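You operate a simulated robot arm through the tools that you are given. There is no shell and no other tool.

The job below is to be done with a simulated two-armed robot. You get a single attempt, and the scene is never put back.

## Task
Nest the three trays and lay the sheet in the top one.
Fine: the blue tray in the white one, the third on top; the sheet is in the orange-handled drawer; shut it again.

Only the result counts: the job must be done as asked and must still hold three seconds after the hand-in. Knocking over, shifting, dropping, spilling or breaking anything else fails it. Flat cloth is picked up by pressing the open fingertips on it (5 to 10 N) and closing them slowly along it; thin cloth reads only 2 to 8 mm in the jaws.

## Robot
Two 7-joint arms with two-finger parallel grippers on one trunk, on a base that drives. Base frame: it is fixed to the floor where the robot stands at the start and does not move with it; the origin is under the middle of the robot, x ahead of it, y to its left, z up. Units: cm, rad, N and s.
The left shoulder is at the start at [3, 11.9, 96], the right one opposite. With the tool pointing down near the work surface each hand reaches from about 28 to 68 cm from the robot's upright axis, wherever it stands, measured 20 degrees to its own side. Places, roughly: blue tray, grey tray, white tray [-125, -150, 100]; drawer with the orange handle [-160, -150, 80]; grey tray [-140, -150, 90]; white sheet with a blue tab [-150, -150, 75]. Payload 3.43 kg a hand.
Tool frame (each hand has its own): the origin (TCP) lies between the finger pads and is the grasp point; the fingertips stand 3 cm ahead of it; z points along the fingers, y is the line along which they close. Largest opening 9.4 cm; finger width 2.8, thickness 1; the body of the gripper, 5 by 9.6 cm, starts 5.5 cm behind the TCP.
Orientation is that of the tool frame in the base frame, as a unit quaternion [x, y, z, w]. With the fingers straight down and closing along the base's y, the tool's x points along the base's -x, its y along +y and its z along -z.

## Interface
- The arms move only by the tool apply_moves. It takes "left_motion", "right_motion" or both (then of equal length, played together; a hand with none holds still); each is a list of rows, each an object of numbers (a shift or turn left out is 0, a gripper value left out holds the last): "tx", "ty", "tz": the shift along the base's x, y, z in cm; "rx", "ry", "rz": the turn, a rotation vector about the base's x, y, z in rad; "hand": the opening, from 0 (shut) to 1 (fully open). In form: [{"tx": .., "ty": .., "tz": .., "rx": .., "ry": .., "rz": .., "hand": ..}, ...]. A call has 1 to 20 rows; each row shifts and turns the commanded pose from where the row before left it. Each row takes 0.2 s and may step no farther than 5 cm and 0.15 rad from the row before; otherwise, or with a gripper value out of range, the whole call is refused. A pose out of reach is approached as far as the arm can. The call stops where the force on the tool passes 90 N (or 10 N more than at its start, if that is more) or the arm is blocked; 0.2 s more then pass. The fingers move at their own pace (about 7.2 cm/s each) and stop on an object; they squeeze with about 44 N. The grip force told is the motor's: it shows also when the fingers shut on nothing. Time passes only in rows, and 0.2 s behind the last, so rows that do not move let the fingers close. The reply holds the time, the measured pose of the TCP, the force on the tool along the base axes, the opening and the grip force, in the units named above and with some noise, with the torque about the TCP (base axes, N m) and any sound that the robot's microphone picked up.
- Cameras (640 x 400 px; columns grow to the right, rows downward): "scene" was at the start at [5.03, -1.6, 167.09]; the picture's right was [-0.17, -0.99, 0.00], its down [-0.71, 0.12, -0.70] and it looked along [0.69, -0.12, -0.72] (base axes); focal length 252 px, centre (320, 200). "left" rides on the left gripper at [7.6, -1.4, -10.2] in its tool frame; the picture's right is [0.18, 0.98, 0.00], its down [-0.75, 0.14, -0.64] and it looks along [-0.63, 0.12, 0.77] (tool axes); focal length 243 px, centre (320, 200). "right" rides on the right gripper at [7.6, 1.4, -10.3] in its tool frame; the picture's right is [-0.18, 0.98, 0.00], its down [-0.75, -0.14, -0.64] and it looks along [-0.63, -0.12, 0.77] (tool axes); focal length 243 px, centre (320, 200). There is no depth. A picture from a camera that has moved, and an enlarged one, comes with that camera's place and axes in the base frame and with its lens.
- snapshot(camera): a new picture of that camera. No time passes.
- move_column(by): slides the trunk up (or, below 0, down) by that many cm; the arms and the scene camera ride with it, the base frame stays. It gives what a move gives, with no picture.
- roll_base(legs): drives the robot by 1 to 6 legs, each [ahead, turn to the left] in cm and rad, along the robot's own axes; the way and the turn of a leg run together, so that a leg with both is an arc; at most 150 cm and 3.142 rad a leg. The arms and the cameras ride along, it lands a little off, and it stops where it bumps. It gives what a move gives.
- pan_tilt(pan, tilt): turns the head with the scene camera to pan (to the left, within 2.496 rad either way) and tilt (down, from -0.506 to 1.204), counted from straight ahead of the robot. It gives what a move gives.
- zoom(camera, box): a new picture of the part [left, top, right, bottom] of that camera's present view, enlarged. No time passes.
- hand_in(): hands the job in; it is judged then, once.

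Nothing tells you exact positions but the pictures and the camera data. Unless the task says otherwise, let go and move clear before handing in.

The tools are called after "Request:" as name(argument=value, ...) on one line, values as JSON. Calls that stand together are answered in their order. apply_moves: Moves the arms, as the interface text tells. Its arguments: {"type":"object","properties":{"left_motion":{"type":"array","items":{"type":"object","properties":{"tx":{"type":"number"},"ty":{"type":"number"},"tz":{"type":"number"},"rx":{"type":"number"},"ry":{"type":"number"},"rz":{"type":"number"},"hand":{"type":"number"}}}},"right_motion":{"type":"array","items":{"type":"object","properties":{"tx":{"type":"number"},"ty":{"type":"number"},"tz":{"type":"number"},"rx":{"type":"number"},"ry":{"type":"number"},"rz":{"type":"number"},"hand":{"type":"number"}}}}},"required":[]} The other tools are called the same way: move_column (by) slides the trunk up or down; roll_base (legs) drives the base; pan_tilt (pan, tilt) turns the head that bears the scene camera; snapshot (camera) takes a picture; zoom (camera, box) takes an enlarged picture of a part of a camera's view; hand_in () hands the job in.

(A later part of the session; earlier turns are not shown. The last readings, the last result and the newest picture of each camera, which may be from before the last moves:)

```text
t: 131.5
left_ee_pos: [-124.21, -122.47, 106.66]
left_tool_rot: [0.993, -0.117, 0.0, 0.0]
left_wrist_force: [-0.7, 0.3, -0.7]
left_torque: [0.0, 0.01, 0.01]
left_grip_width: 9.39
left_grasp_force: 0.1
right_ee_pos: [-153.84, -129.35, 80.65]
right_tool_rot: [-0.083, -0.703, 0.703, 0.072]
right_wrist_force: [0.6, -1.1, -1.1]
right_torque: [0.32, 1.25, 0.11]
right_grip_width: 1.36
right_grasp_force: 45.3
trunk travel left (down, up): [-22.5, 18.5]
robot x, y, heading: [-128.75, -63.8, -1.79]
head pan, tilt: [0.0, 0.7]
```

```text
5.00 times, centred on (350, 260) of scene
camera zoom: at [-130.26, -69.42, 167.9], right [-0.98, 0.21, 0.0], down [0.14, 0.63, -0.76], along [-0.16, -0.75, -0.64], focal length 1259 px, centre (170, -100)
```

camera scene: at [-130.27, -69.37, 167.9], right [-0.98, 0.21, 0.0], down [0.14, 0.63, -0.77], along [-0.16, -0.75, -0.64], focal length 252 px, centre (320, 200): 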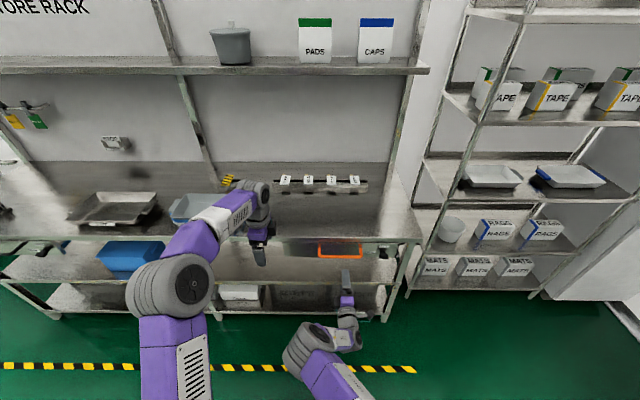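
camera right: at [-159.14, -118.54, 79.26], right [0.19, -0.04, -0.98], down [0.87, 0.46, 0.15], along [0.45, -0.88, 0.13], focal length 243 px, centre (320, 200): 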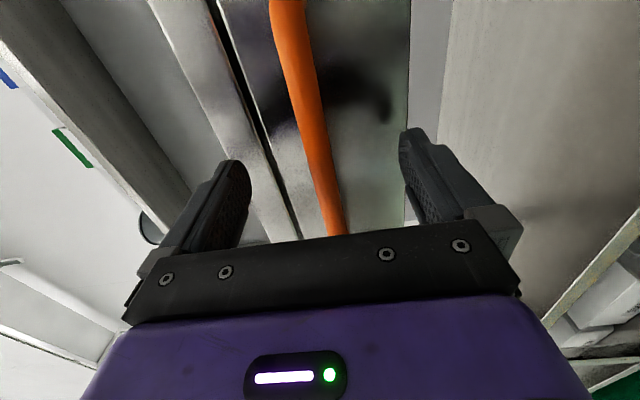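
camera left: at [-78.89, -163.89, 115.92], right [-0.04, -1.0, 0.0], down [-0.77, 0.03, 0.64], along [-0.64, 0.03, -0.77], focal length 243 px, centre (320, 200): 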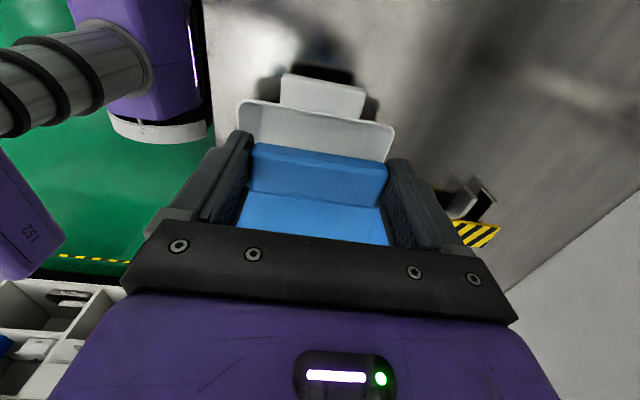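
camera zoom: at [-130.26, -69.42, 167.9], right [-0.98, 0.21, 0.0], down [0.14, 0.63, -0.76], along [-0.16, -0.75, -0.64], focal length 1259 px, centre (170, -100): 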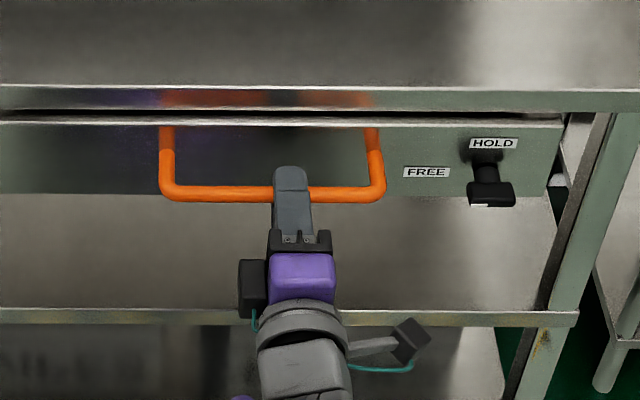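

The drawer slides out freely. I keep pulling slowly along its axis.

Request:
apply_moves(right_motion=[{"tx": 0.22, "ty": 0.976}, {"tx": 0.22, "ty": 0.976}, {"tx": 0.22, "ty": 0.976}, {"tx": 0.22, "ty": 0.976}, {"tx": 0.22, "ty": 0.976}, {"tx": 0.22, "ty": 0.976}, {"tx": 0.22, "ty": 0.976}, {"tx": 0.22, "ty": 0.976}, {"tx": 0.22, "ty": 0.976}, {"tx": 0.22, "ty": 0.976}, {}])

Request:
snapshot(camera="scene")

```text
t: 133.9
left_ee_pos: [-124.38, -122.54, 106.65]
left_tool_rot: [0.993, -0.117, 0.0, 0.0]
left_wrist_force: [0.5, -0.2, -1.0]
left_torque: [-0.01, -0.01, 0.01]
left_grip_width: 9.41
left_grasp_force: 0.1
right_ee_pos: [-151.56, -119.31, 80.7]
right_tool_rot: [0.082, 0.705, -0.701, -0.071]
right_wrist_force: [2.4, 0.8, -13.9]
right_torque: [0.46, 1.18, 0.53]
right_grip_width: 1.37
right_grasp_force: 45.1
trunk travel left (down, up): [-22.5, 18.5]
robot x, y, heading: [-129.45, -63.43, -1.79]
head pan, tilt: [0.0, 0.7]
```

```text
taken
camera scene: at [-130.29, -69.54, 167.88], right [-0.98, 0.21, 0.0], down [0.14, 0.63, -0.76], along [-0.16, -0.75, -0.64], focal length 252 px, centre (320, 200)
```

scene: 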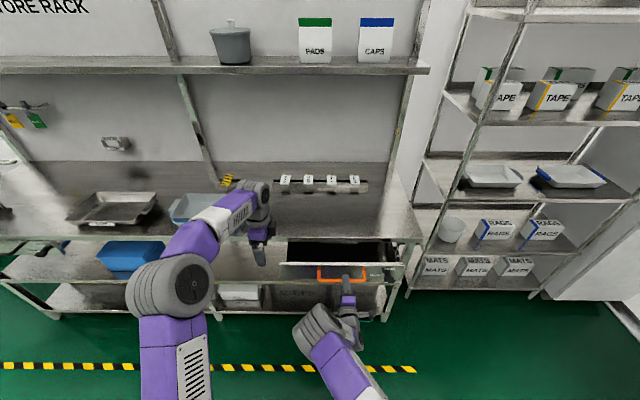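

Request:
apply_moves(right_motion=[{"tx": 0.22, "ty": 0.976}, {"tx": 0.22, "ty": 0.976}, {"tx": 0.22, "ty": 0.976}, {"tx": 0.22, "ty": 0.976}, {"tx": 0.22, "ty": 0.976}, {"tx": 0.22, "ty": 0.976}, {"tx": 0.22, "ty": 0.976}, {"tx": 0.22, "ty": 0.976}, {}])

Request:
snapshot(camera="scene")

Request:
zoom(camera="scene", box=[270, 220, 430, 320])

```text
t: 135.9
left_ee_pos: [-124.27, -122.55, 106.64]
left_tool_rot: [0.993, -0.118, 0.0, 0.0]
left_wrist_force: [1.1, -0.1, 0.4]
left_torque: [0.01, -0.01, -0.02]
left_grip_width: 9.4
left_grasp_force: 0.0
right_ee_pos: [-149.79, -111.51, 80.47]
right_tool_rot: [-0.082, -0.703, 0.703, 0.072]
right_wrist_force: [4.0, -1.0, -9.1]
right_torque: [0.39, 1.18, -0.26]
right_grip_width: 1.39
right_grasp_force: 44.8
trunk travel left (down, up): [-22.5, 18.5]
robot x, y, heading: [-129.37, -64.44, -1.79]
head pan, tilt: [0.0, 0.7]
```

```text
taken
camera scene: at [-130.25, -69.51, 167.89], right [-0.98, 0.21, 0.0], down [0.14, 0.63, -0.76], along [-0.16, -0.75, -0.64], focal length 252 px, centre (320, 200)
```

scene: 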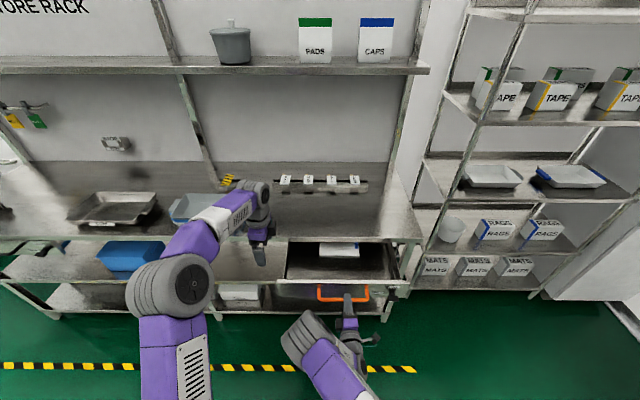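

```text
4.00 times, centred on (350, 270) of scene
camera zoom: at [-130.25, -69.51, 167.89], right [-0.98, 0.21, 0.0], down [0.14, 0.63, -0.76], along [-0.16, -0.75, -0.64], focal length 1007 px, centre (200, -80)
```

zoom: 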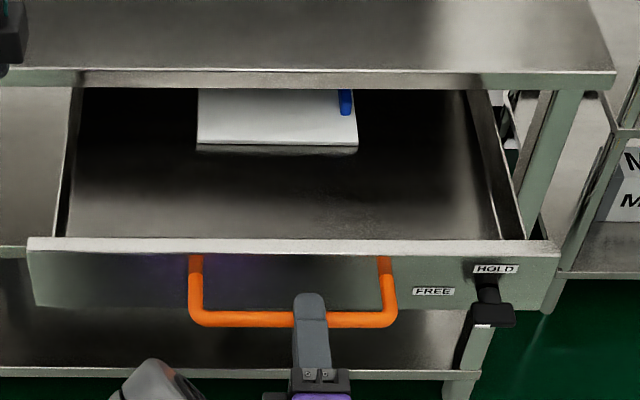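

The sheet with its blue tab shows at the back of the drawer. I pull on a little more with the arm.

Request:
apply_moves(right_motion=[{"tx": 0.22, "ty": 0.976}, {"tx": 0.22, "ty": 0.976}, {"tx": 0.22, "ty": 0.976}, {"tx": 0.22, "ty": 0.976}, {}])

Request:
snapshot(camera="scene")

```text
t: 137.1
left_ee_pos: [-124.38, -122.55, 106.6]
left_tool_rot: [0.993, -0.118, 0.0, 0.001]
left_wrist_force: [0.5, -0.2, -0.2]
left_torque: [0.0, 0.0, 0.03]
left_grip_width: 9.4
left_grasp_force: 0.1
right_ee_pos: [-148.95, -107.78, 80.62]
right_tool_rot: [0.084, 0.704, -0.702, -0.073]
right_wrist_force: [-4.1, 1.5, -20.4]
right_torque: [0.53, 1.19, -0.24]
right_grip_width: 1.41
right_grasp_force: 45.6
trunk travel left (down, up): [-22.5, 18.5]
robot x, y, heading: [-129.14, -63.77, -1.788]
head pan, tilt: [0.0, 0.7]
```

```text
taken
camera scene: at [-130.41, -69.55, 167.88], right [-0.98, 0.21, 0.0], down [0.14, 0.63, -0.76], along [-0.16, -0.75, -0.65], focal length 252 px, centre (320, 200)
```

scene: 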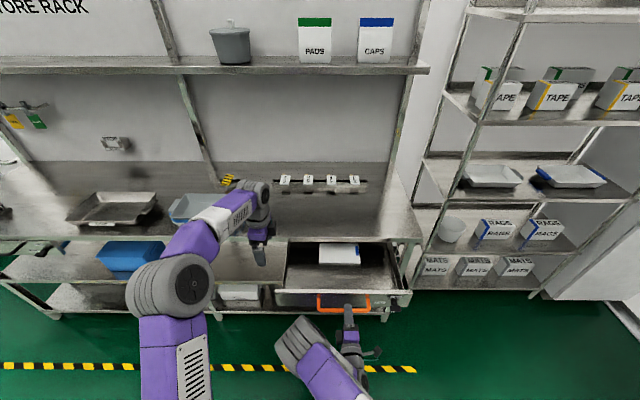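

Request:
roll_base(legs=[[-5, 0]])

Request:
snapshot(camera="scene")

Request:
zoom(camera="scene", box=[270, 210, 430, 310])

```text
t: 138.0
left_ee_pos: [-123.33, -117.75, 106.58]
left_tool_rot: [0.993, -0.118, 0.001, 0.0]
left_wrist_force: [-0.1, 0.3, 0.7]
left_torque: [-0.02, -0.02, 0.0]
left_grip_width: 9.39
left_grasp_force: 0.1
right_ee_pos: [-147.92, -102.91, 80.71]
right_tool_rot: [0.084, 0.704, -0.701, -0.072]
right_wrist_force: [-0.6, 0.6, -26.4]
right_torque: [0.54, 1.2, -0.13]
right_grip_width: 1.38
right_grasp_force: 44.8
trunk travel left (down, up): [-22.5, 18.5]
robot x, y, heading: [-128.01, -58.88, -1.793]
head pan, tilt: [0.0, 0.7]
```

```text
taken
camera scene: at [-129.31, -64.65, 167.88], right [-0.98, 0.22, 0.0], down [0.14, 0.63, -0.76], along [-0.17, -0.75, -0.64], focal length 252 px, centre (320, 200)
```

scene: 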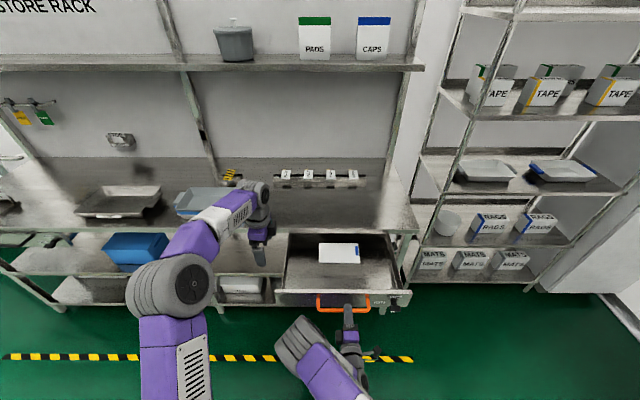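

```text
4.00 times, centred on (350, 260) of scene
camera zoom: at [-129.31, -64.65, 167.88], right [-0.98, 0.22, 0.0], down [0.14, 0.63, -0.76], along [-0.17, -0.75, -0.64], focal length 1007 px, centre (200, -40)
```

zoom: 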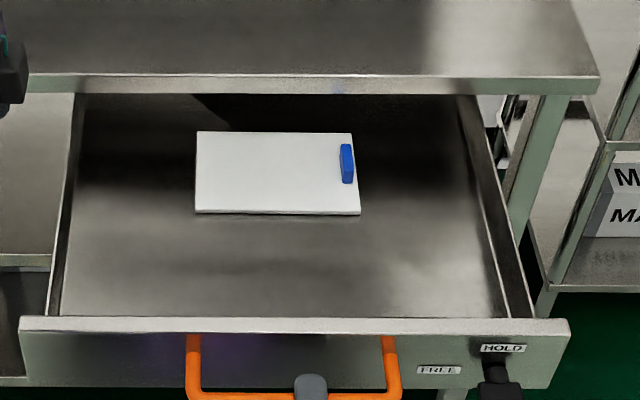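

The sheet lies flat in the open drawer: about 18 by 11.5 cm, centred near (-153.6,-132.7), with the blue tab at its right edge. I let go of the handle, back the base clear and raise the right hand.

Request:
apply_moves(right_motion=[{"hand": 1}, {}, {}, {}])

Request:
roll_base(legs=[[-8, 0]])

Request:
snapshot(camera="scene")

```text
t: 139.0
left_ee_pos: [-123.45, -117.61, 106.64]
left_tool_rot: [0.993, -0.118, 0.0, 0.001]
left_wrist_force: [-0.3, -0.2, 0.7]
left_torque: [0.04, 0.02, -0.01]
left_grip_width: 9.41
left_grasp_force: 0.0
right_ee_pos: [-147.71, -103.0, 80.76]
right_tool_rot: [0.083, 0.704, -0.701, -0.072]
right_wrist_force: [1.2, 0.2, 0.2]
right_torque: [-0.02, 0.01, -0.02]
right_grip_width: 9.38
right_grasp_force: 0.0
trunk travel left (down, up): [-22.5, 18.5]
robot x, y, heading: [-128.07, -59.05, -1.79]
head pan, tilt: [0.0, 0.7]
```

```text
t: 140.1
left_ee_pos: [-121.77, -109.86, 106.8]
left_tool_rot: [0.993, -0.119, 0.0, 0.001]
left_wrist_force: [0.3, 0.6, 0.7]
left_torque: [0.01, 0.0, 0.02]
left_grip_width: 9.38
left_grasp_force: 0.1
right_ee_pos: [-146.16, -95.19, 80.77]
right_tool_rot: [0.084, 0.703, -0.702, -0.073]
right_wrist_force: [0.1, 0.2, -0.1]
right_torque: [0.01, -0.03, -0.02]
right_grip_width: 9.41
right_grasp_force: 0.1
trunk travel left (down, up): [-22.5, 18.5]
robot x, y, heading: [-126.29, -51.47, -1.789]
head pan, tilt: [0.0, 0.7]
```

```text
taken
camera scene: at [-127.51, -56.77, 167.9], right [-0.98, 0.22, 0.0], down [0.14, 0.63, -0.77], along [-0.17, -0.75, -0.64], focal length 252 px, centre (320, 200)
```

scene: 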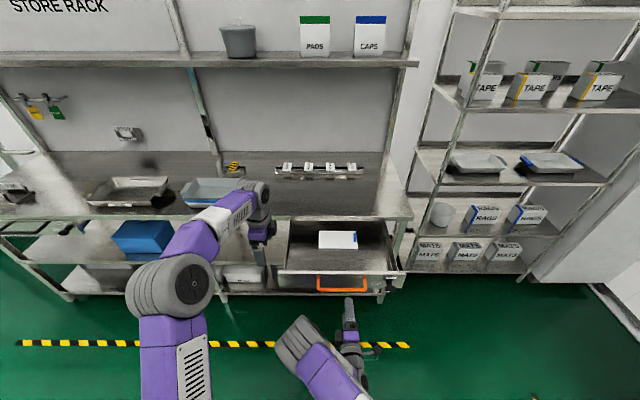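

The drawer stays open by itself. I raise the right hand and turn it back to point straight down with fingers closing sideways.

Request:
apply_moves(right_motion=[{"tz": 4}, {"tz": 4}, {"tz": 4}, {"tz": 4}, {"tz": 4}, {"rx": 0.1394, "ry": -0.031}, {"rx": 0.1394, "ry": -0.031}, {"rx": 0.1394, "ry": -0.031}, {"rx": 0.1394, "ry": -0.031}, {"rx": 0.1394, "ry": -0.031}, {"rx": 0.1394, "ry": -0.031}, {"rx": 0.1394, "ry": -0.031}, {"rx": 0.1394, "ry": -0.031}, {"rx": 0.1394, "ry": -0.031}, {"rx": 0.1394, "ry": -0.031}, {"rx": 0.1394, "ry": -0.031}, {}])

Request:
apply_moves(right_motion=[{"rz": -0.1428}, {"rz": -0.1428}, {"rz": -0.1428}, {"rz": -0.1428}, {"rz": -0.1428}, {"rz": -0.1428}, {"rz": -0.1428}, {"rz": -0.1428}, {"rz": -0.1428}, {"rz": -0.1428}, {"rz": -0.1428}, {}])

Request:
snapshot(camera="scene")

```text
t: 143.7
left_ee_pos: [-121.63, -109.93, 106.78]
left_tool_rot: [0.993, -0.12, 0.001, 0.001]
left_wrist_force: [0.8, -0.4, -0.4]
left_torque: [-0.04, 0.05, -0.03]
left_grip_width: 9.41
left_grasp_force: 0.0
right_ee_pos: [-146.07, -95.39, 100.88]
right_tool_rot: [0.117, 0.993, 0.004, -0.001]
right_wrist_force: [0.7, -0.1, 0.6]
right_torque: [0.01, -0.01, 0.02]
right_grip_width: 9.4
right_grasp_force: 0.1
trunk travel left (down, up): [-22.5, 18.5]
robot x, y, heading: [-126.2, -51.11, -1.788]
head pan, tilt: [0.0, 0.7]
```

```text
t: 146.3
left_ee_pos: [-121.71, -109.97, 106.7]
left_tool_rot: [0.993, -0.119, 0.0, 0.001]
left_wrist_force: [-0.5, -0.2, 0.5]
left_torque: [0.04, 0.01, -0.02]
left_grip_width: 9.4
left_grasp_force: 0.1
right_ee_pos: [-146.32, -95.28, 100.75]
right_tool_rot: [0.786, 0.619, 0.003, 0.002]
right_wrist_force: [0.7, -0.5, 0.0]
right_torque: [0.0, -0.03, 0.0]
right_grip_width: 9.43
right_grasp_force: 0.1
trunk travel left (down, up): [-22.5, 18.5]
robot x, y, heading: [-126.29, -51.24, -1.79]
head pan, tilt: [0.0, 0.7]
```

```text
taken
camera scene: at [-127.54, -56.91, 167.9], right [-0.98, 0.22, 0.0], down [0.14, 0.63, -0.76], along [-0.17, -0.75, -0.64], focal length 252 px, centre (320, 200)
```

scene: 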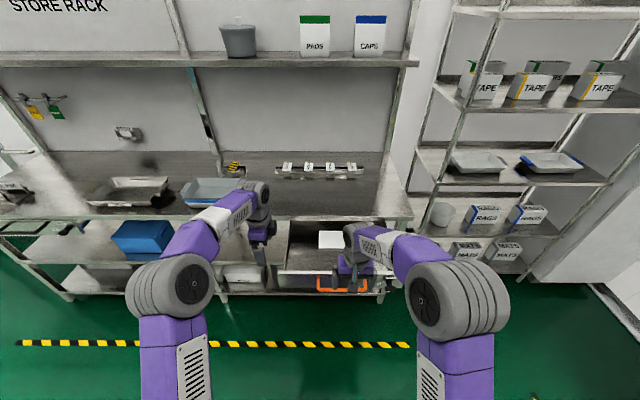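

Request:
pan_tilt(pan=0.0, tilt=1.2)

Request:
snapshot(camera="scene")

Request:
snapshot(camera="right")

```text
t: 147.2
left_ee_pos: [-121.75, -110.1, 106.75]
left_tool_rot: [0.993, -0.119, 0.0, 0.001]
left_wrist_force: [0.2, 0.2, 0.8]
left_torque: [0.02, 0.0, -0.03]
left_grip_width: 9.39
left_grasp_force: 0.0
right_ee_pos: [-146.25, -95.26, 100.57]
right_tool_rot: [0.784, 0.621, 0.003, 0.001]
right_wrist_force: [-0.6, 0.0, -0.1]
right_torque: [0.03, 0.03, -0.02]
right_grip_width: 9.37
right_grasp_force: 0.0
trunk travel left (down, up): [-22.5, 18.5]
robot x, y, heading: [-126.13, -51.46, -1.788]
head pan, tilt: [0.0, 1.201]
```

```text
taken
camera scene: at [-126.91, -54.08, 164.3], right [-0.98, 0.22, 0.0], down [0.2, 0.91, -0.36], along [-0.08, -0.35, -0.93], focal length 252 px, centre (320, 200)
```

scene: 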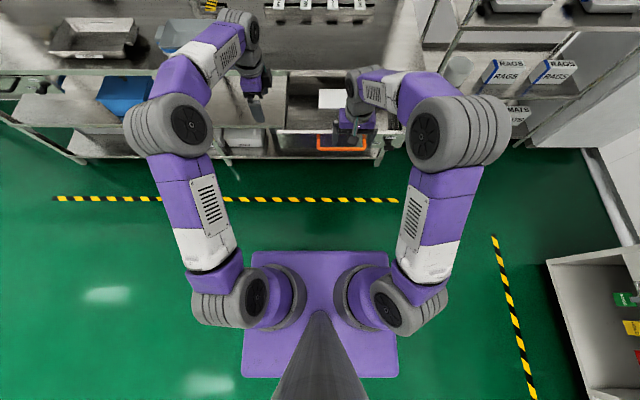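

```text
taken
camera right: at [-143.06, -88.18, 110.92], right [0.91, -0.41, 0.01], down [-0.32, -0.7, 0.64], along [-0.26, -0.59, -0.77], focal length 243 px, centre (320, 200)
```

right: 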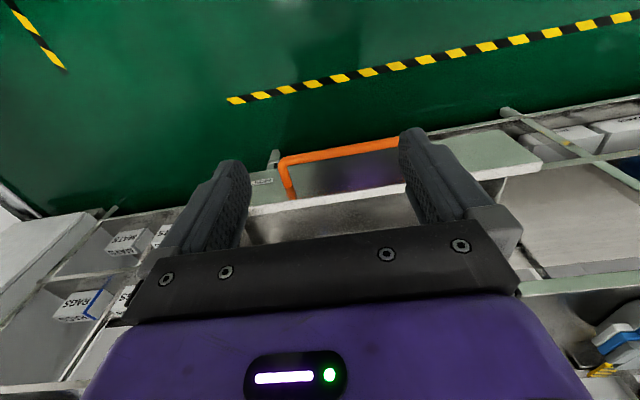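

The base plate ends about 28 cm ahead and lies lower than the drawer, so I can move forward. I drive 22 cm to bring the sheet into reach.

Request:
roll_base(legs=[[22, 0]])

Request:
snapshot(camera="scene")

Request:
snapshot(camera="right")

```text
t: 148.9
left_ee_pos: [-126.59, -131.82, 106.69]
left_tool_rot: [0.993, -0.119, 0.0, 0.0]
left_wrist_force: [0.1, -0.1, -0.1]
left_torque: [0.02, -0.01, 0.01]
left_grip_width: 9.39
left_grasp_force: 0.1
right_ee_pos: [-151.1, -117.16, 100.74]
right_tool_rot: [0.785, 0.62, 0.003, 0.001]
right_wrist_force: [1.1, 0.9, 0.3]
right_torque: [-0.02, -0.03, -0.02]
right_grip_width: 9.4
right_grasp_force: 0.0
trunk travel left (down, up): [-22.5, 18.5]
robot x, y, heading: [-131.14, -72.97, -1.786]
head pan, tilt: [0.0, 1.201]
```

```text
taken
camera scene: at [-131.76, -75.91, 164.3], right [-0.98, 0.22, 0.0], down [0.2, 0.91, -0.36], along [-0.08, -0.35, -0.93], focal length 252 px, centre (320, 200)
```

scene: 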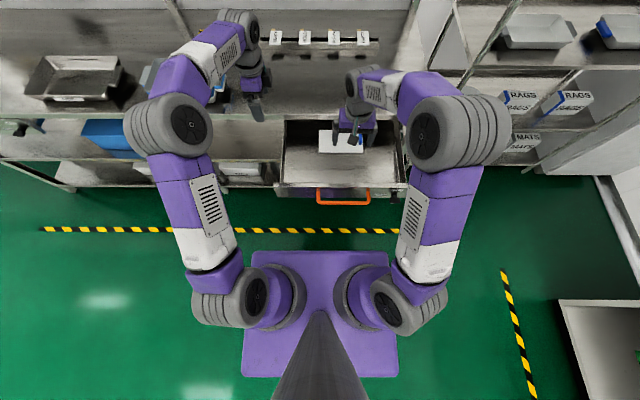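

```text
taken
camera right: at [-147.9, -109.97, 110.9], right [0.91, -0.41, 0.01], down [-0.32, -0.7, 0.64], along [-0.26, -0.59, -0.77], focal length 243 px, centre (320, 200)
```

right: 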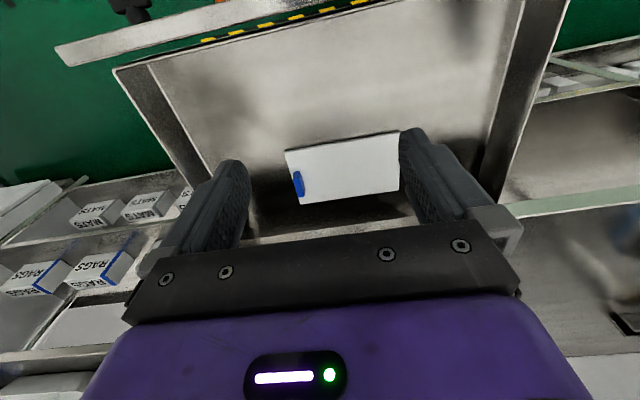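

Request:
zoom(camera="right", box=[260, 110, 420, 220])

Request:
zoom(camera="scene", box=[270, 110, 410, 210])

```text
3.64 times, centred on (340, 165) of right
camera zoom: at [-147.9, -109.97, 110.9], right [0.91, -0.41, 0.01], down [-0.32, -0.7, 0.64], along [-0.26, -0.59, -0.77], focal length 882 px, centre (247, 327)
```

zoom: 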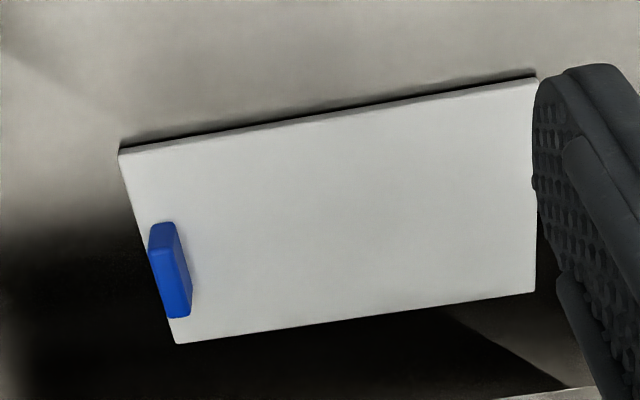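

```text
4.00 times, centred on (340, 160) of scene
camera zoom: at [-131.76, -75.91, 164.3], right [-0.98, 0.22, 0.0], down [0.2, 0.91, -0.36], along [-0.08, -0.35, -0.93], focal length 1007 px, centre (240, 360)
```

zoom: 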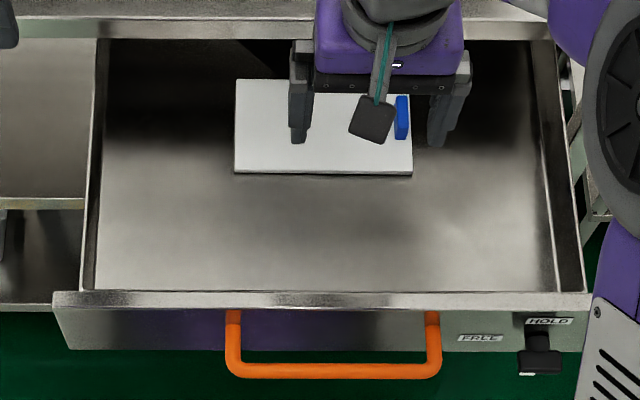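

The sheet looks like a thin flat piece with a raised blue tab (about 1.2 by 4 cm) near its right edge at about (-161.4,-131.6). I move the right hand above the tab, tilting it slightly so its body stays clear of the bench edge.

Request:
apply_moves(right_motion=[{"tx": -2.5, "ty": -3.3, "tz": -1.5, "rx": -0.098, "ry": 0.022}, {"tx": -2.5, "ty": -3.3, "tz": -1.5, "rx": -0.098, "ry": 0.022}, {"tx": -2.5, "ty": -3.3, "tz": -1.5}, {"tx": -2.5, "ty": -3.0, "tz": -2.0}, {}])

Request:
snapshot(camera="right")

Request:
zoom(camera="scene", box=[270, 90, 430, 190])

```text
t: 150.1
left_ee_pos: [-126.6, -131.56, 106.78]
left_tool_rot: [0.993, -0.119, 0.0, 0.001]
left_wrist_force: [0.4, 0.4, -0.2]
left_torque: [0.02, 0.0, -0.01]
left_grip_width: 9.4
left_grasp_force: 0.1
right_ee_pos: [-161.07, -130.06, 94.1]
right_tool_rot: [0.781, 0.617, -0.075, 0.065]
right_wrist_force: [-0.9, 0.8, -0.1]
right_torque: [-0.03, 0.02, 0.02]
right_grip_width: 9.4
right_grasp_force: 0.0
trunk travel left (down, up): [-22.5, 18.5]
robot x, y, heading: [-131.02, -73.0, -1.79]
head pan, tilt: [0.0, 1.201]
```

```text
taken
camera right: at [-157.44, -121.09, 102.59], right [0.91, -0.4, 0.04], down [-0.28, -0.56, 0.78], along [-0.29, -0.72, -0.63], focal length 243 px, centre (320, 200)
```

right: 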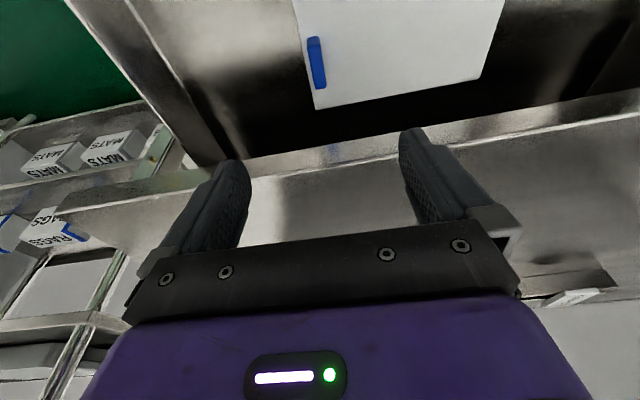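

```text
4.00 times, centred on (350, 140) of scene
camera zoom: at [-131.69, -75.72, 164.3], right [-0.98, 0.22, 0.0], down [0.2, 0.91, -0.36], along [-0.08, -0.35, -0.93], focal length 1007 px, centre (200, 440)
```

zoom: 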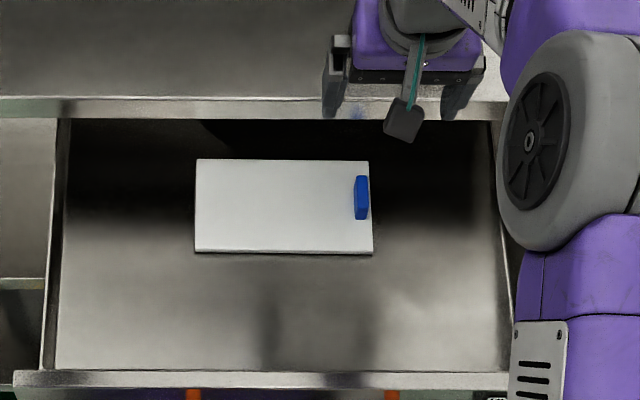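

Request:
zoom(camera="right", box=[260, 0, 400, 110])

Request:
zoom(camera="scene", box=[310, 120, 370, 160])

```text
3.64 times, centred on (330, 55) of right
camera zoom: at [-157.44, -121.09, 102.59], right [0.91, -0.4, 0.04], down [-0.28, -0.56, 0.78], along [-0.29, -0.72, -0.63], focal length 882 px, centre (284, 727)
```

zoom: 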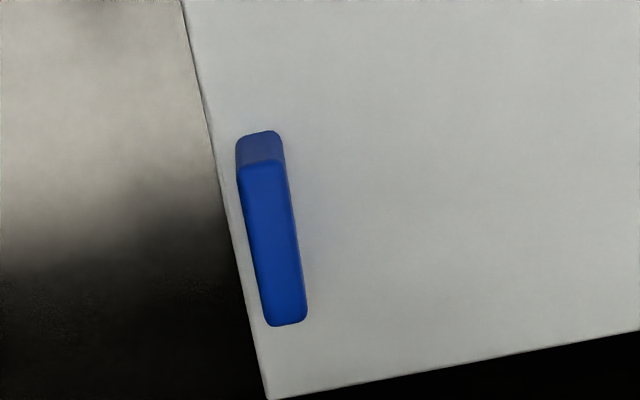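

```text
10.00 times, centred on (340, 140) of scene
camera zoom: at [-131.69, -75.72, 164.3], right [-0.98, 0.22, 0.0], down [0.2, 0.91, -0.36], along [-0.08, -0.35, -0.93], focal length 2518 px, centre (120, 800)
```

zoom: 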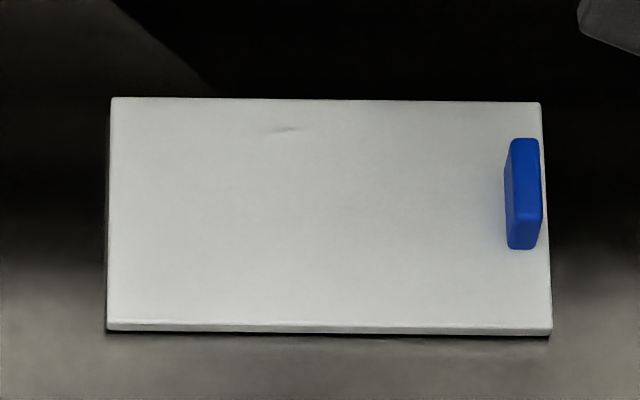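

The tab stands about 2 cm tall, 1 cm thick and 4 cm long with its top near (-160.6,-130.3,79.3), so it is made to be pinched. I come down over it in two stages.

Request:
apply_moves(right_motion=[{"tx": 0.33, "ty": 0.4, "tz": -2.0}, {"tx": 0.34, "ty": 0.41, "tz": -2.0}, {"tz": -2.0}, {"tz": -2.0}, {}])

Request:
snapshot(camera="right")

Request:
zoom(camera="scene", box=[270, 100, 430, 200])

```text
t: 151.3
left_ee_pos: [-126.51, -131.73, 106.75]
left_tool_rot: [0.993, -0.119, 0.0, 0.001]
left_wrist_force: [0.0, -0.7, -0.6]
left_torque: [0.0, -0.01, -0.01]
left_grip_width: 9.38
left_grasp_force: 0.0
right_ee_pos: [-160.6, -129.18, 86.2]
right_tool_rot: [0.781, 0.616, -0.075, 0.065]
right_wrist_force: [0.0, -0.7, 0.2]
right_torque: [-0.02, 0.05, 0.01]
right_grip_width: 9.42
right_grasp_force: 0.1
trunk travel left (down, up): [-22.5, 18.5]
robot x, y, heading: [-131.45, -72.92, -1.791]
head pan, tilt: [0.0, 1.201]
```

```text
taken
camera right: at [-156.98, -120.15, 94.7], right [0.91, -0.4, 0.04], down [-0.29, -0.56, 0.78], along [-0.29, -0.72, -0.63], focal length 243 px, centre (320, 200)
```

right: 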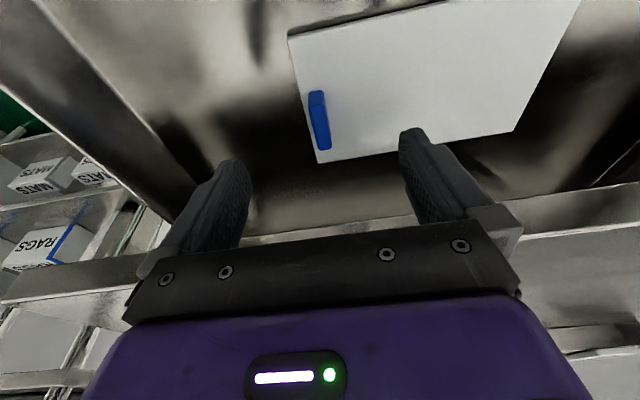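

```text
4.00 times, centred on (350, 150) of scene
camera zoom: at [-131.73, -75.78, 164.3], right [-0.98, 0.22, 0.0], down [0.2, 0.91, -0.36], along [-0.08, -0.35, -0.93], focal length 1007 px, centre (200, 400)
```

zoom: 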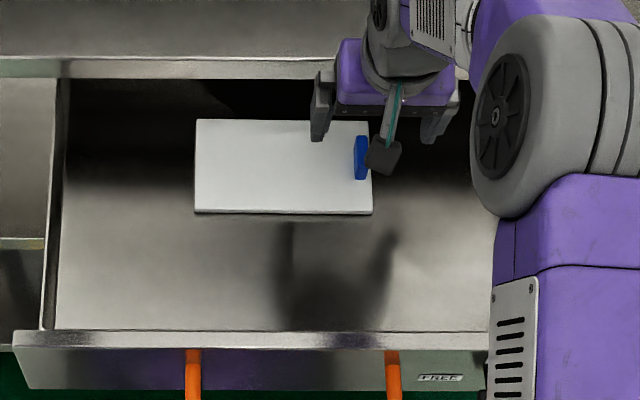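

Request:
apply_moves(right_motion=[{"tz": -1.5}, {"tz": -1.5}, {"tz": -1.5}, {}])

Request:
zoom(camera="right", box=[200, 60, 480, 235])

Request:
zoom(camera="scene", box=[310, 110, 390, 160])

```text
t: 152.3
left_ee_pos: [-126.5, -131.66, 106.79]
left_tool_rot: [0.993, -0.119, 0.001, 0.001]
left_wrist_force: [1.0, -0.1, 1.1]
left_torque: [-0.01, -0.02, 0.02]
left_grip_width: 9.41
left_grasp_force: 0.0
right_ee_pos: [-160.4, -129.08, 81.76]
right_tool_rot: [0.781, 0.617, -0.076, 0.065]
right_wrist_force: [-0.4, 0.5, 0.1]
right_torque: [0.02, 0.01, 0.0]
right_grip_width: 9.4
right_grasp_force: 0.1
trunk travel left (down, up): [-22.5, 18.5]
robot x, y, heading: [-130.95, -72.66, -1.792]
head pan, tilt: [0.0, 1.201]
```

```text
2.29 times, centred on (340, 148) of right
camera zoom: at [-156.84, -120.12, 90.23], right [0.91, -0.4, 0.04], down [-0.29, -0.56, 0.78], along [-0.29, -0.72, -0.63], focal length 555 px, centre (274, 320)
```

zoom: 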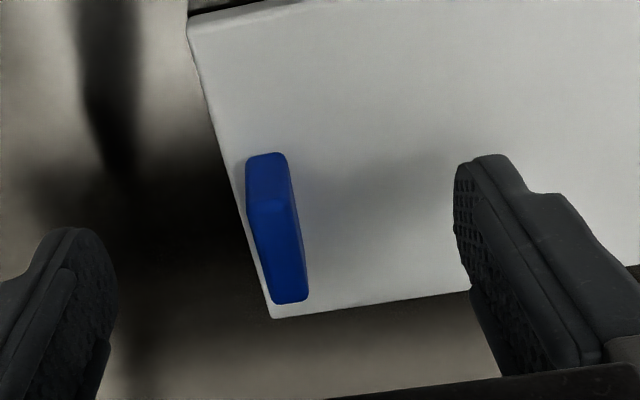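

```text
8.00 times, centred on (350, 135) of scene
camera zoom: at [-131.73, -75.78, 164.3], right [-0.98, 0.22, 0.0], down [0.2, 0.91, -0.36], along [-0.08, -0.35, -0.93], focal length 2014 px, centre (80, 720)
```

zoom: 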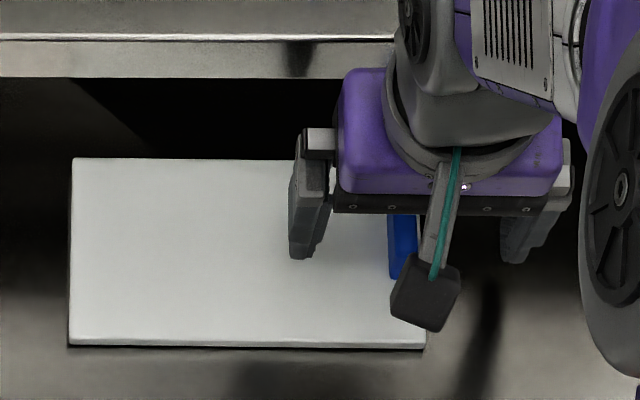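

Request:
apply_moves(right_motion=[{"tx": -0.11, "ty": -0.49, "tz": -0.4}, {"tz": -0.4}, {"tz": -0.3}, {}])

Request:
zoom(camera="right", box=[200, 60, 480, 235])

```text
t: 153.3
left_ee_pos: [-126.51, -131.75, 106.66]
left_tool_rot: [0.993, -0.119, 0.001, 0.0]
left_wrist_force: [0.7, 0.0, 0.0]
left_torque: [0.02, -0.04, 0.04]
left_grip_width: 9.41
left_grasp_force: 0.0
right_ee_pos: [-160.53, -129.55, 80.52]
right_tool_rot: [0.781, 0.617, -0.075, 0.065]
right_wrist_force: [-0.8, 0.4, 0.0]
right_torque: [0.0, -0.01, 0.03]
right_grip_width: 9.4
right_grasp_force: 0.1
trunk travel left (down, up): [-22.5, 18.5]
robot x, y, heading: [-131.15, -72.7, -1.789]
head pan, tilt: [0.0, 1.201]
```

```text
2.29 times, centred on (340, 148) of right
camera zoom: at [-156.94, -120.59, 89.08], right [0.91, -0.4, 0.04], down [-0.29, -0.56, 0.78], along [-0.29, -0.72, -0.63], focal length 555 px, centre (274, 320)
```

zoom: 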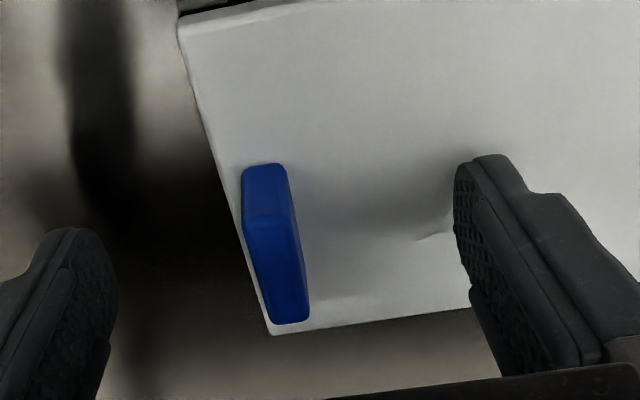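

No contact so far and the tab is centred between the fingers. I close slowly on it.

Request:
apply_moves(right_motion=[{"hand": 0.8}, {"hand": 0.6}, {"hand": 0.45}, {"hand": 0.3}, {"hand": 0.2}, {"hand": 0.1}, {"hand": 0}, {}, {}])

Request:
zoom(camera="right", box=[200, 60, 480, 235])

Request:
zoom(camera="scene", box=[290, 100, 390, 160])

```text
t: 155.3
left_ee_pos: [-126.51, -131.83, 106.71]
left_tool_rot: [0.993, -0.119, 0.001, 0.001]
left_wrist_force: [1.1, -0.2, 0.7]
left_torque: [0.02, -0.02, -0.02]
left_grip_width: 9.4
left_grasp_force: 0.0
right_ee_pos: [-160.51, -129.51, 80.59]
right_tool_rot: [0.78, 0.617, -0.075, 0.065]
right_wrist_force: [-0.9, -0.5, 1.3]
right_torque: [0.06, 0.05, 0.01]
right_grip_width: 1.07
right_grasp_force: 44.0
trunk travel left (down, up): [-22.5, 18.5]
robot x, y, heading: [-131.09, -73.36, -1.788]
head pan, tilt: [0.0, 1.201]
```

```text
2.29 times, centred on (340, 148) of right
camera zoom: at [-156.94, -120.59, 89.1], right [0.91, -0.4, 0.04], down [-0.28, -0.56, 0.78], along [-0.29, -0.72, -0.63], focal length 555 px, centre (274, 320)
```

zoom: 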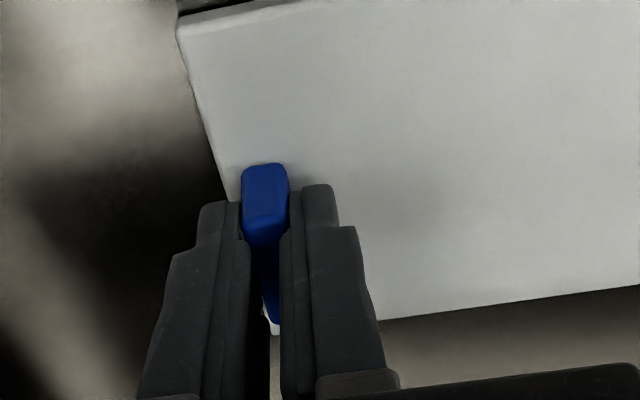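

```text
6.40 times, centred on (340, 130) of scene
camera zoom: at [-131.74, -75.79, 164.3], right [-0.98, 0.22, 0.0], down [0.2, 0.91, -0.36], along [-0.08, -0.35, -0.93], focal length 1611 px, centre (192, 648)
```

zoom: 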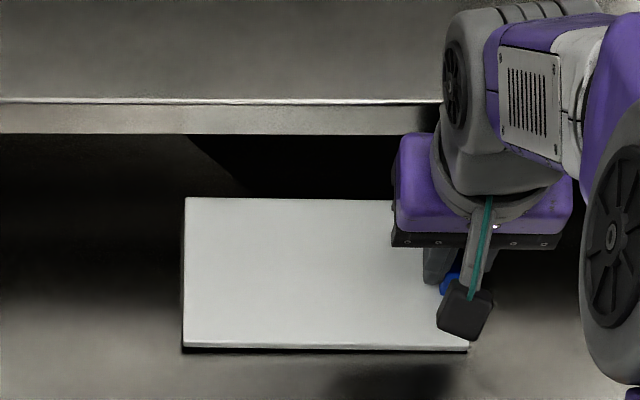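

The tab is held at 1.07 cm. I lift a little and watch how the sheet behaves.

Request:
apply_moves(right_motion=[{"tz": 0.5}, {"tz": 0.7}, {"tz": 0.8}, {}])

Request:
zoom(camera="scene", box=[280, 90, 400, 165])

Request:
snapshot(camera="right")

```text
t: 156.3
left_ee_pos: [-126.59, -131.74, 106.68]
left_tool_rot: [0.993, -0.119, 0.0, 0.001]
left_wrist_force: [-0.2, 0.4, -0.8]
left_torque: [-0.01, -0.02, -0.03]
left_grip_width: 9.39
left_grasp_force: 0.0
right_ee_pos: [-160.62, -129.51, 82.43]
right_tool_rot: [0.781, 0.616, -0.076, 0.066]
right_wrist_force: [-0.6, 0.1, -0.5]
right_torque: [0.02, 0.03, 0.0]
right_grip_width: 1.05
right_grasp_force: 44.3
trunk travel left (down, up): [-22.5, 18.5]
robot x, y, heading: [-131.1, -73.02, -1.785]
head pan, tilt: [0.0, 1.201]
```

```text
5.33 times, centred on (340, 128) of scene
camera zoom: at [-131.74, -75.82, 164.3], right [-0.98, 0.22, 0.0], down [0.2, 0.91, -0.36], along [-0.08, -0.35, -0.93], focal length 1343 px, centre (213, 587)
```

zoom: 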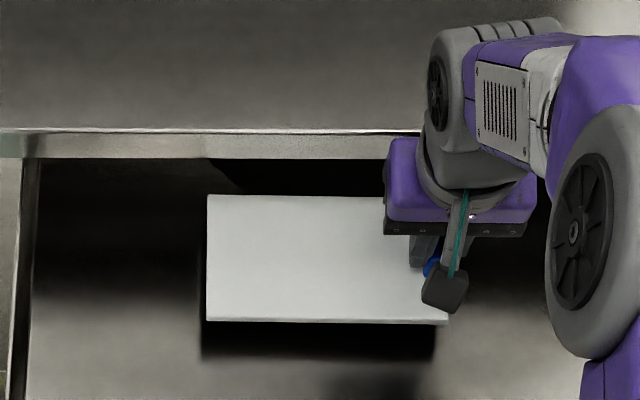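

```text
taken
camera right: at [-156.97, -120.67, 91.03], right [0.91, -0.4, 0.04], down [-0.28, -0.56, 0.78], along [-0.29, -0.72, -0.63], focal length 243 px, centre (320, 200)
```

right: 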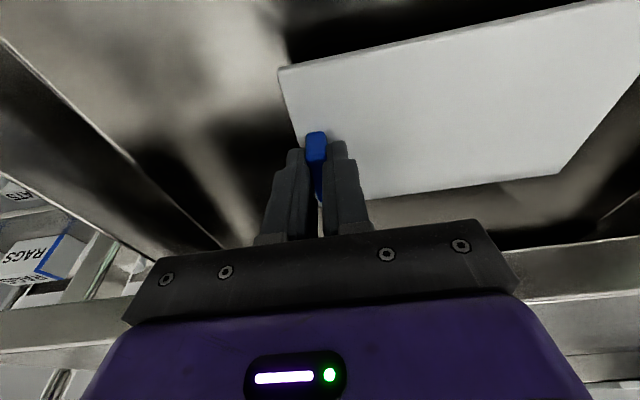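

The sheet is stiff and comes up flat. Its back edge still reaches under the bench front, so I draw it toward me first and then lift it out.

Request:
apply_moves(right_motion=[{"tx": 0.33, "ty": 1.46}, {"tx": 0.33, "ty": 1.46}, {"tx": 0.33, "ty": 1.46}, {"tx": 0.33, "ty": 1.46}, {}])

Request:
snapshot(camera="scene")

```text
t: 157.5
left_ee_pos: [-126.5, -131.73, 106.76]
left_tool_rot: [0.993, -0.119, 0.0, 0.001]
left_wrist_force: [0.1, 0.4, 0.5]
left_torque: [-0.01, 0.0, -0.01]
left_grip_width: 9.39
left_grasp_force: 0.1
right_ee_pos: [-159.22, -123.55, 82.73]
right_tool_rot: [0.781, 0.616, -0.075, 0.065]
right_wrist_force: [-0.2, 0.4, -1.4]
right_torque: [0.01, 0.05, -0.01]
right_grip_width: 1.07
right_grasp_force: 43.6
trunk travel left (down, up): [-22.5, 18.5]
robot x, y, heading: [-130.96, -73.18, -1.791]
head pan, tilt: [0.0, 1.201]
```

```text
taken
camera scene: at [-131.75, -75.83, 164.3], right [-0.98, 0.22, 0.0], down [0.2, 0.91, -0.36], along [-0.08, -0.35, -0.93], focal length 252 px, centre (320, 200)
```

scene: 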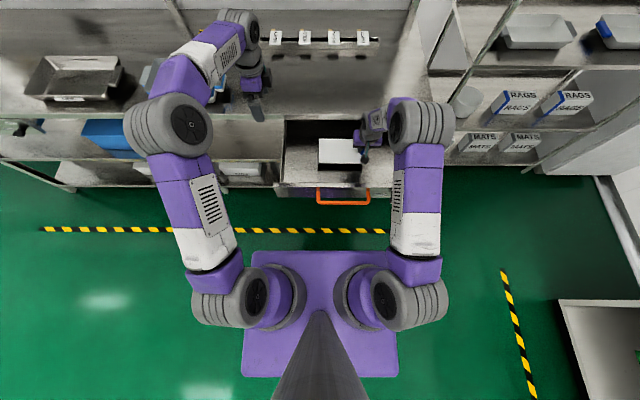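

Request:
apply_moves(right_motion=[{"tz": 2}, {"tz": 2.5}, {"tz": 2.5}, {"tz": 2.5}, {"tz": 2.5}, {"tz": 2.5}, {"tz": 2.5}, {"tz": 2.5}, {"tz": 2.5}, {"tz": 2.5}, {}])

Request:
snapshot(camera="scene")

Request:
snapshot(camera="right")

```text
t: 159.9
left_ee_pos: [-126.46, -131.82, 106.79]
left_tool_rot: [0.993, -0.119, -0.001, 0.0]
left_wrist_force: [-0.5, -0.6, 0.7]
left_torque: [-0.03, -0.02, 0.02]
left_grip_width: 9.39
left_grasp_force: 0.0
right_ee_pos: [-159.21, -123.58, 107.18]
right_tool_rot: [0.781, 0.616, -0.075, 0.065]
right_wrist_force: [0.1, 0.0, -0.1]
right_torque: [0.02, 0.06, -0.02]
right_grip_width: 1.08
right_grasp_force: 43.2
trunk travel left (down, up): [-22.5, 18.5]
robot x, y, heading: [-131.1, -72.94, -1.79]
head pan, tilt: [0.0, 1.201]
```

```text
taken
camera scene: at [-131.75, -75.83, 164.3], right [-0.98, 0.22, 0.0], down [0.2, 0.91, -0.36], along [-0.08, -0.35, -0.93], focal length 252 px, centre (320, 200)
```

scene: 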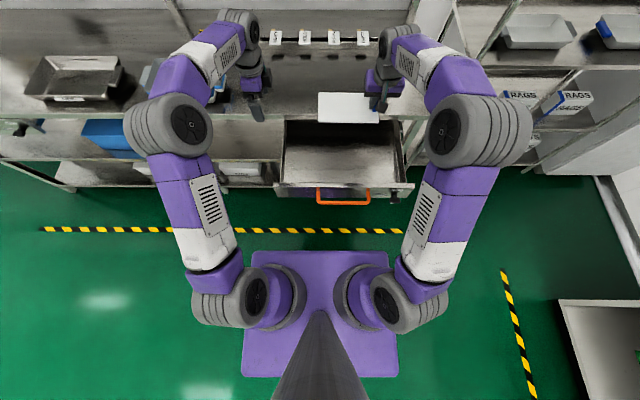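

```text
taken
camera right: at [-155.64, -114.69, 115.64], right [0.91, -0.4, 0.04], down [-0.28, -0.56, 0.78], along [-0.29, -0.72, -0.63], focal length 243 px, centre (320, 200)
```

right: 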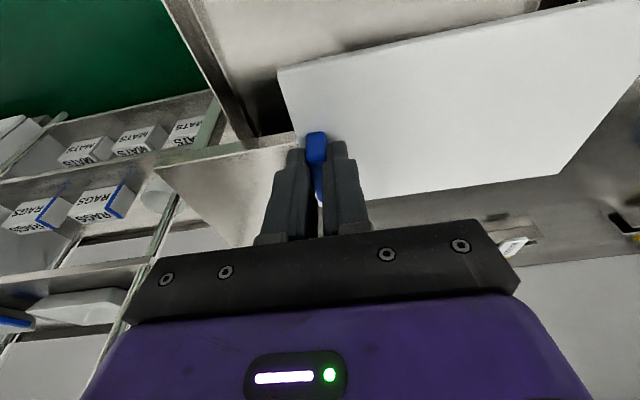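

The sheet is held flat at z of about 104 and the drawer is empty. I back away from the drawer and drive along to the tray stack, stopping short of it.

Request:
roll_base(legs=[[-30, 0], [0, 1.571], [55, 0], [0, -1.571]])

Request:
pan_tilt(pan=0.0, tilt=0.8)

Request:
snapshot(camera="scene")

```text
t: 172.4
left_ee_pos: [-66.66, -115.38, 106.87]
left_tool_rot: [0.991, -0.132, 0.0, 0.001]
left_wrist_force: [-0.5, -0.2, 0.4]
left_torque: [0.0, 0.01, 0.01]
left_grip_width: 9.4
left_grasp_force: 0.1
right_ee_pos: [-99.23, -106.5, 107.07]
right_tool_rot: [0.788, 0.608, -0.076, 0.064]
right_wrist_force: [-0.5, -0.3, -0.1]
right_torque: [0.01, 0.03, -0.02]
right_grip_width: 1.06
right_grasp_force: 44.0
trunk travel left (down, up): [-22.5, 18.5]
robot x, y, heading: [-70.03, -56.79, -1.816]
head pan, tilt: [0.0, 1.201]
```

```text
t: 173.3
left_ee_pos: [-66.78, -115.49, 106.81]
left_tool_rot: [0.991, -0.132, 0.0, 0.001]
left_wrist_force: [0.3, -0.3, 0.6]
left_torque: [-0.01, -0.02, -0.02]
left_grip_width: 9.41
left_grasp_force: 0.1
right_ee_pos: [-99.25, -106.44, 107.03]
right_tool_rot: [0.788, 0.608, -0.076, 0.064]
right_wrist_force: [-0.1, -0.1, -1.3]
right_torque: [-0.03, 0.03, 0.01]
right_grip_width: 1.08
right_grasp_force: 43.7
trunk travel left (down, up): [-22.5, 18.5]
robot x, y, heading: [-69.88, -56.52, -1.812]
head pan, tilt: [0.0, 0.799]
```

```text
taken
camera scene: at [-71.14, -61.76, 167.07], right [-0.97, 0.24, 0.0], down [0.17, 0.7, -0.7], along [-0.17, -0.68, -0.72], focal length 252 px, centre (320, 200)
```

scene: 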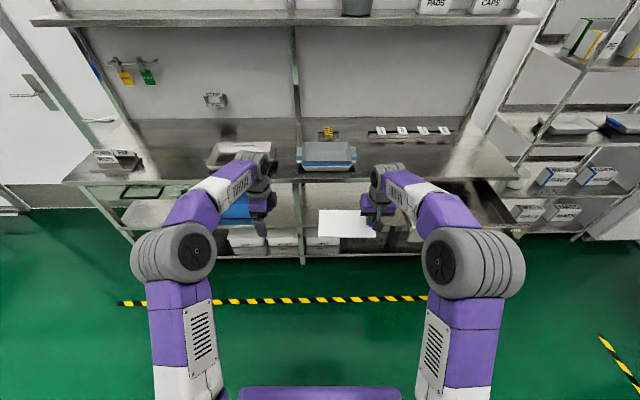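

Request:
roll_base(legs=[[51, 0], [0, 0.022]])

Request:
snapshot(camera="scene")

Request:
snapshot(camera="right")

```text
t: 176.7
left_ee_pos: [-77.57, -164.75, 106.62]
left_tool_rot: [0.993, -0.12, -0.001, 0.0]
left_wrist_force: [-0.4, 0.9, -0.5]
left_torque: [0.0, -0.02, 0.02]
left_grip_width: 9.38
left_grasp_force: 0.2
right_ee_pos: [-110.4, -156.5, 107.03]
right_tool_rot: [0.782, 0.616, -0.075, 0.064]
right_wrist_force: [-1.4, -0.5, -1.0]
right_torque: [0.03, 0.01, 0.02]
right_grip_width: 1.1
right_grasp_force: 43.8
trunk travel left (down, up): [-22.5, 18.5]
robot x, y, heading: [-82.05, -106.09, -1.788]
head pan, tilt: [0.0, 0.799]
```

```text
taken
camera scene: at [-83.28, -111.2, 167.07], right [-0.98, 0.22, 0.0], down [0.16, 0.7, -0.7], along [-0.15, -0.68, -0.72], focal length 252 px, centre (320, 200)
```

scene: 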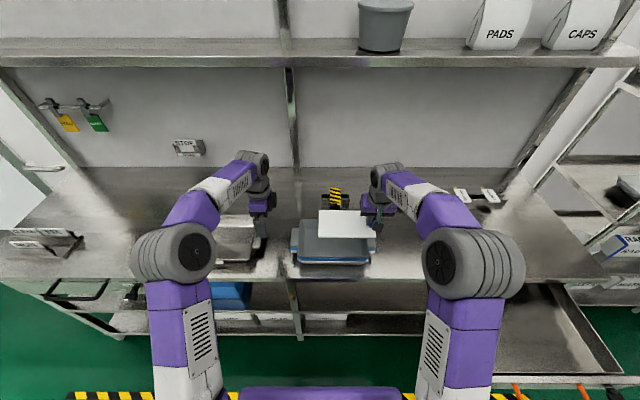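

```text
taken
camera right: at [-106.73, -147.61, 115.62], right [0.91, -0.4, 0.04], down [-0.29, -0.56, 0.78], along [-0.29, -0.72, -0.63], focal length 243 px, centre (320, 200)
```

right: 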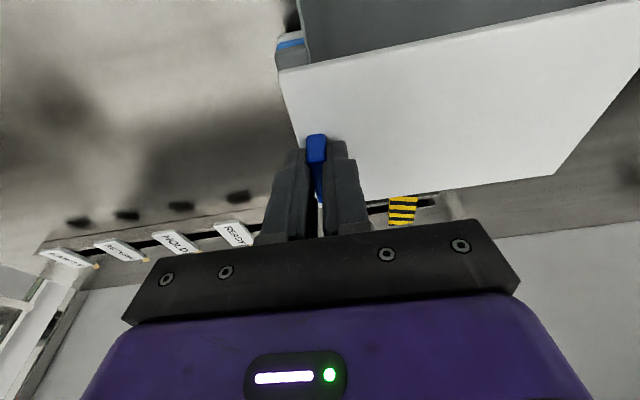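

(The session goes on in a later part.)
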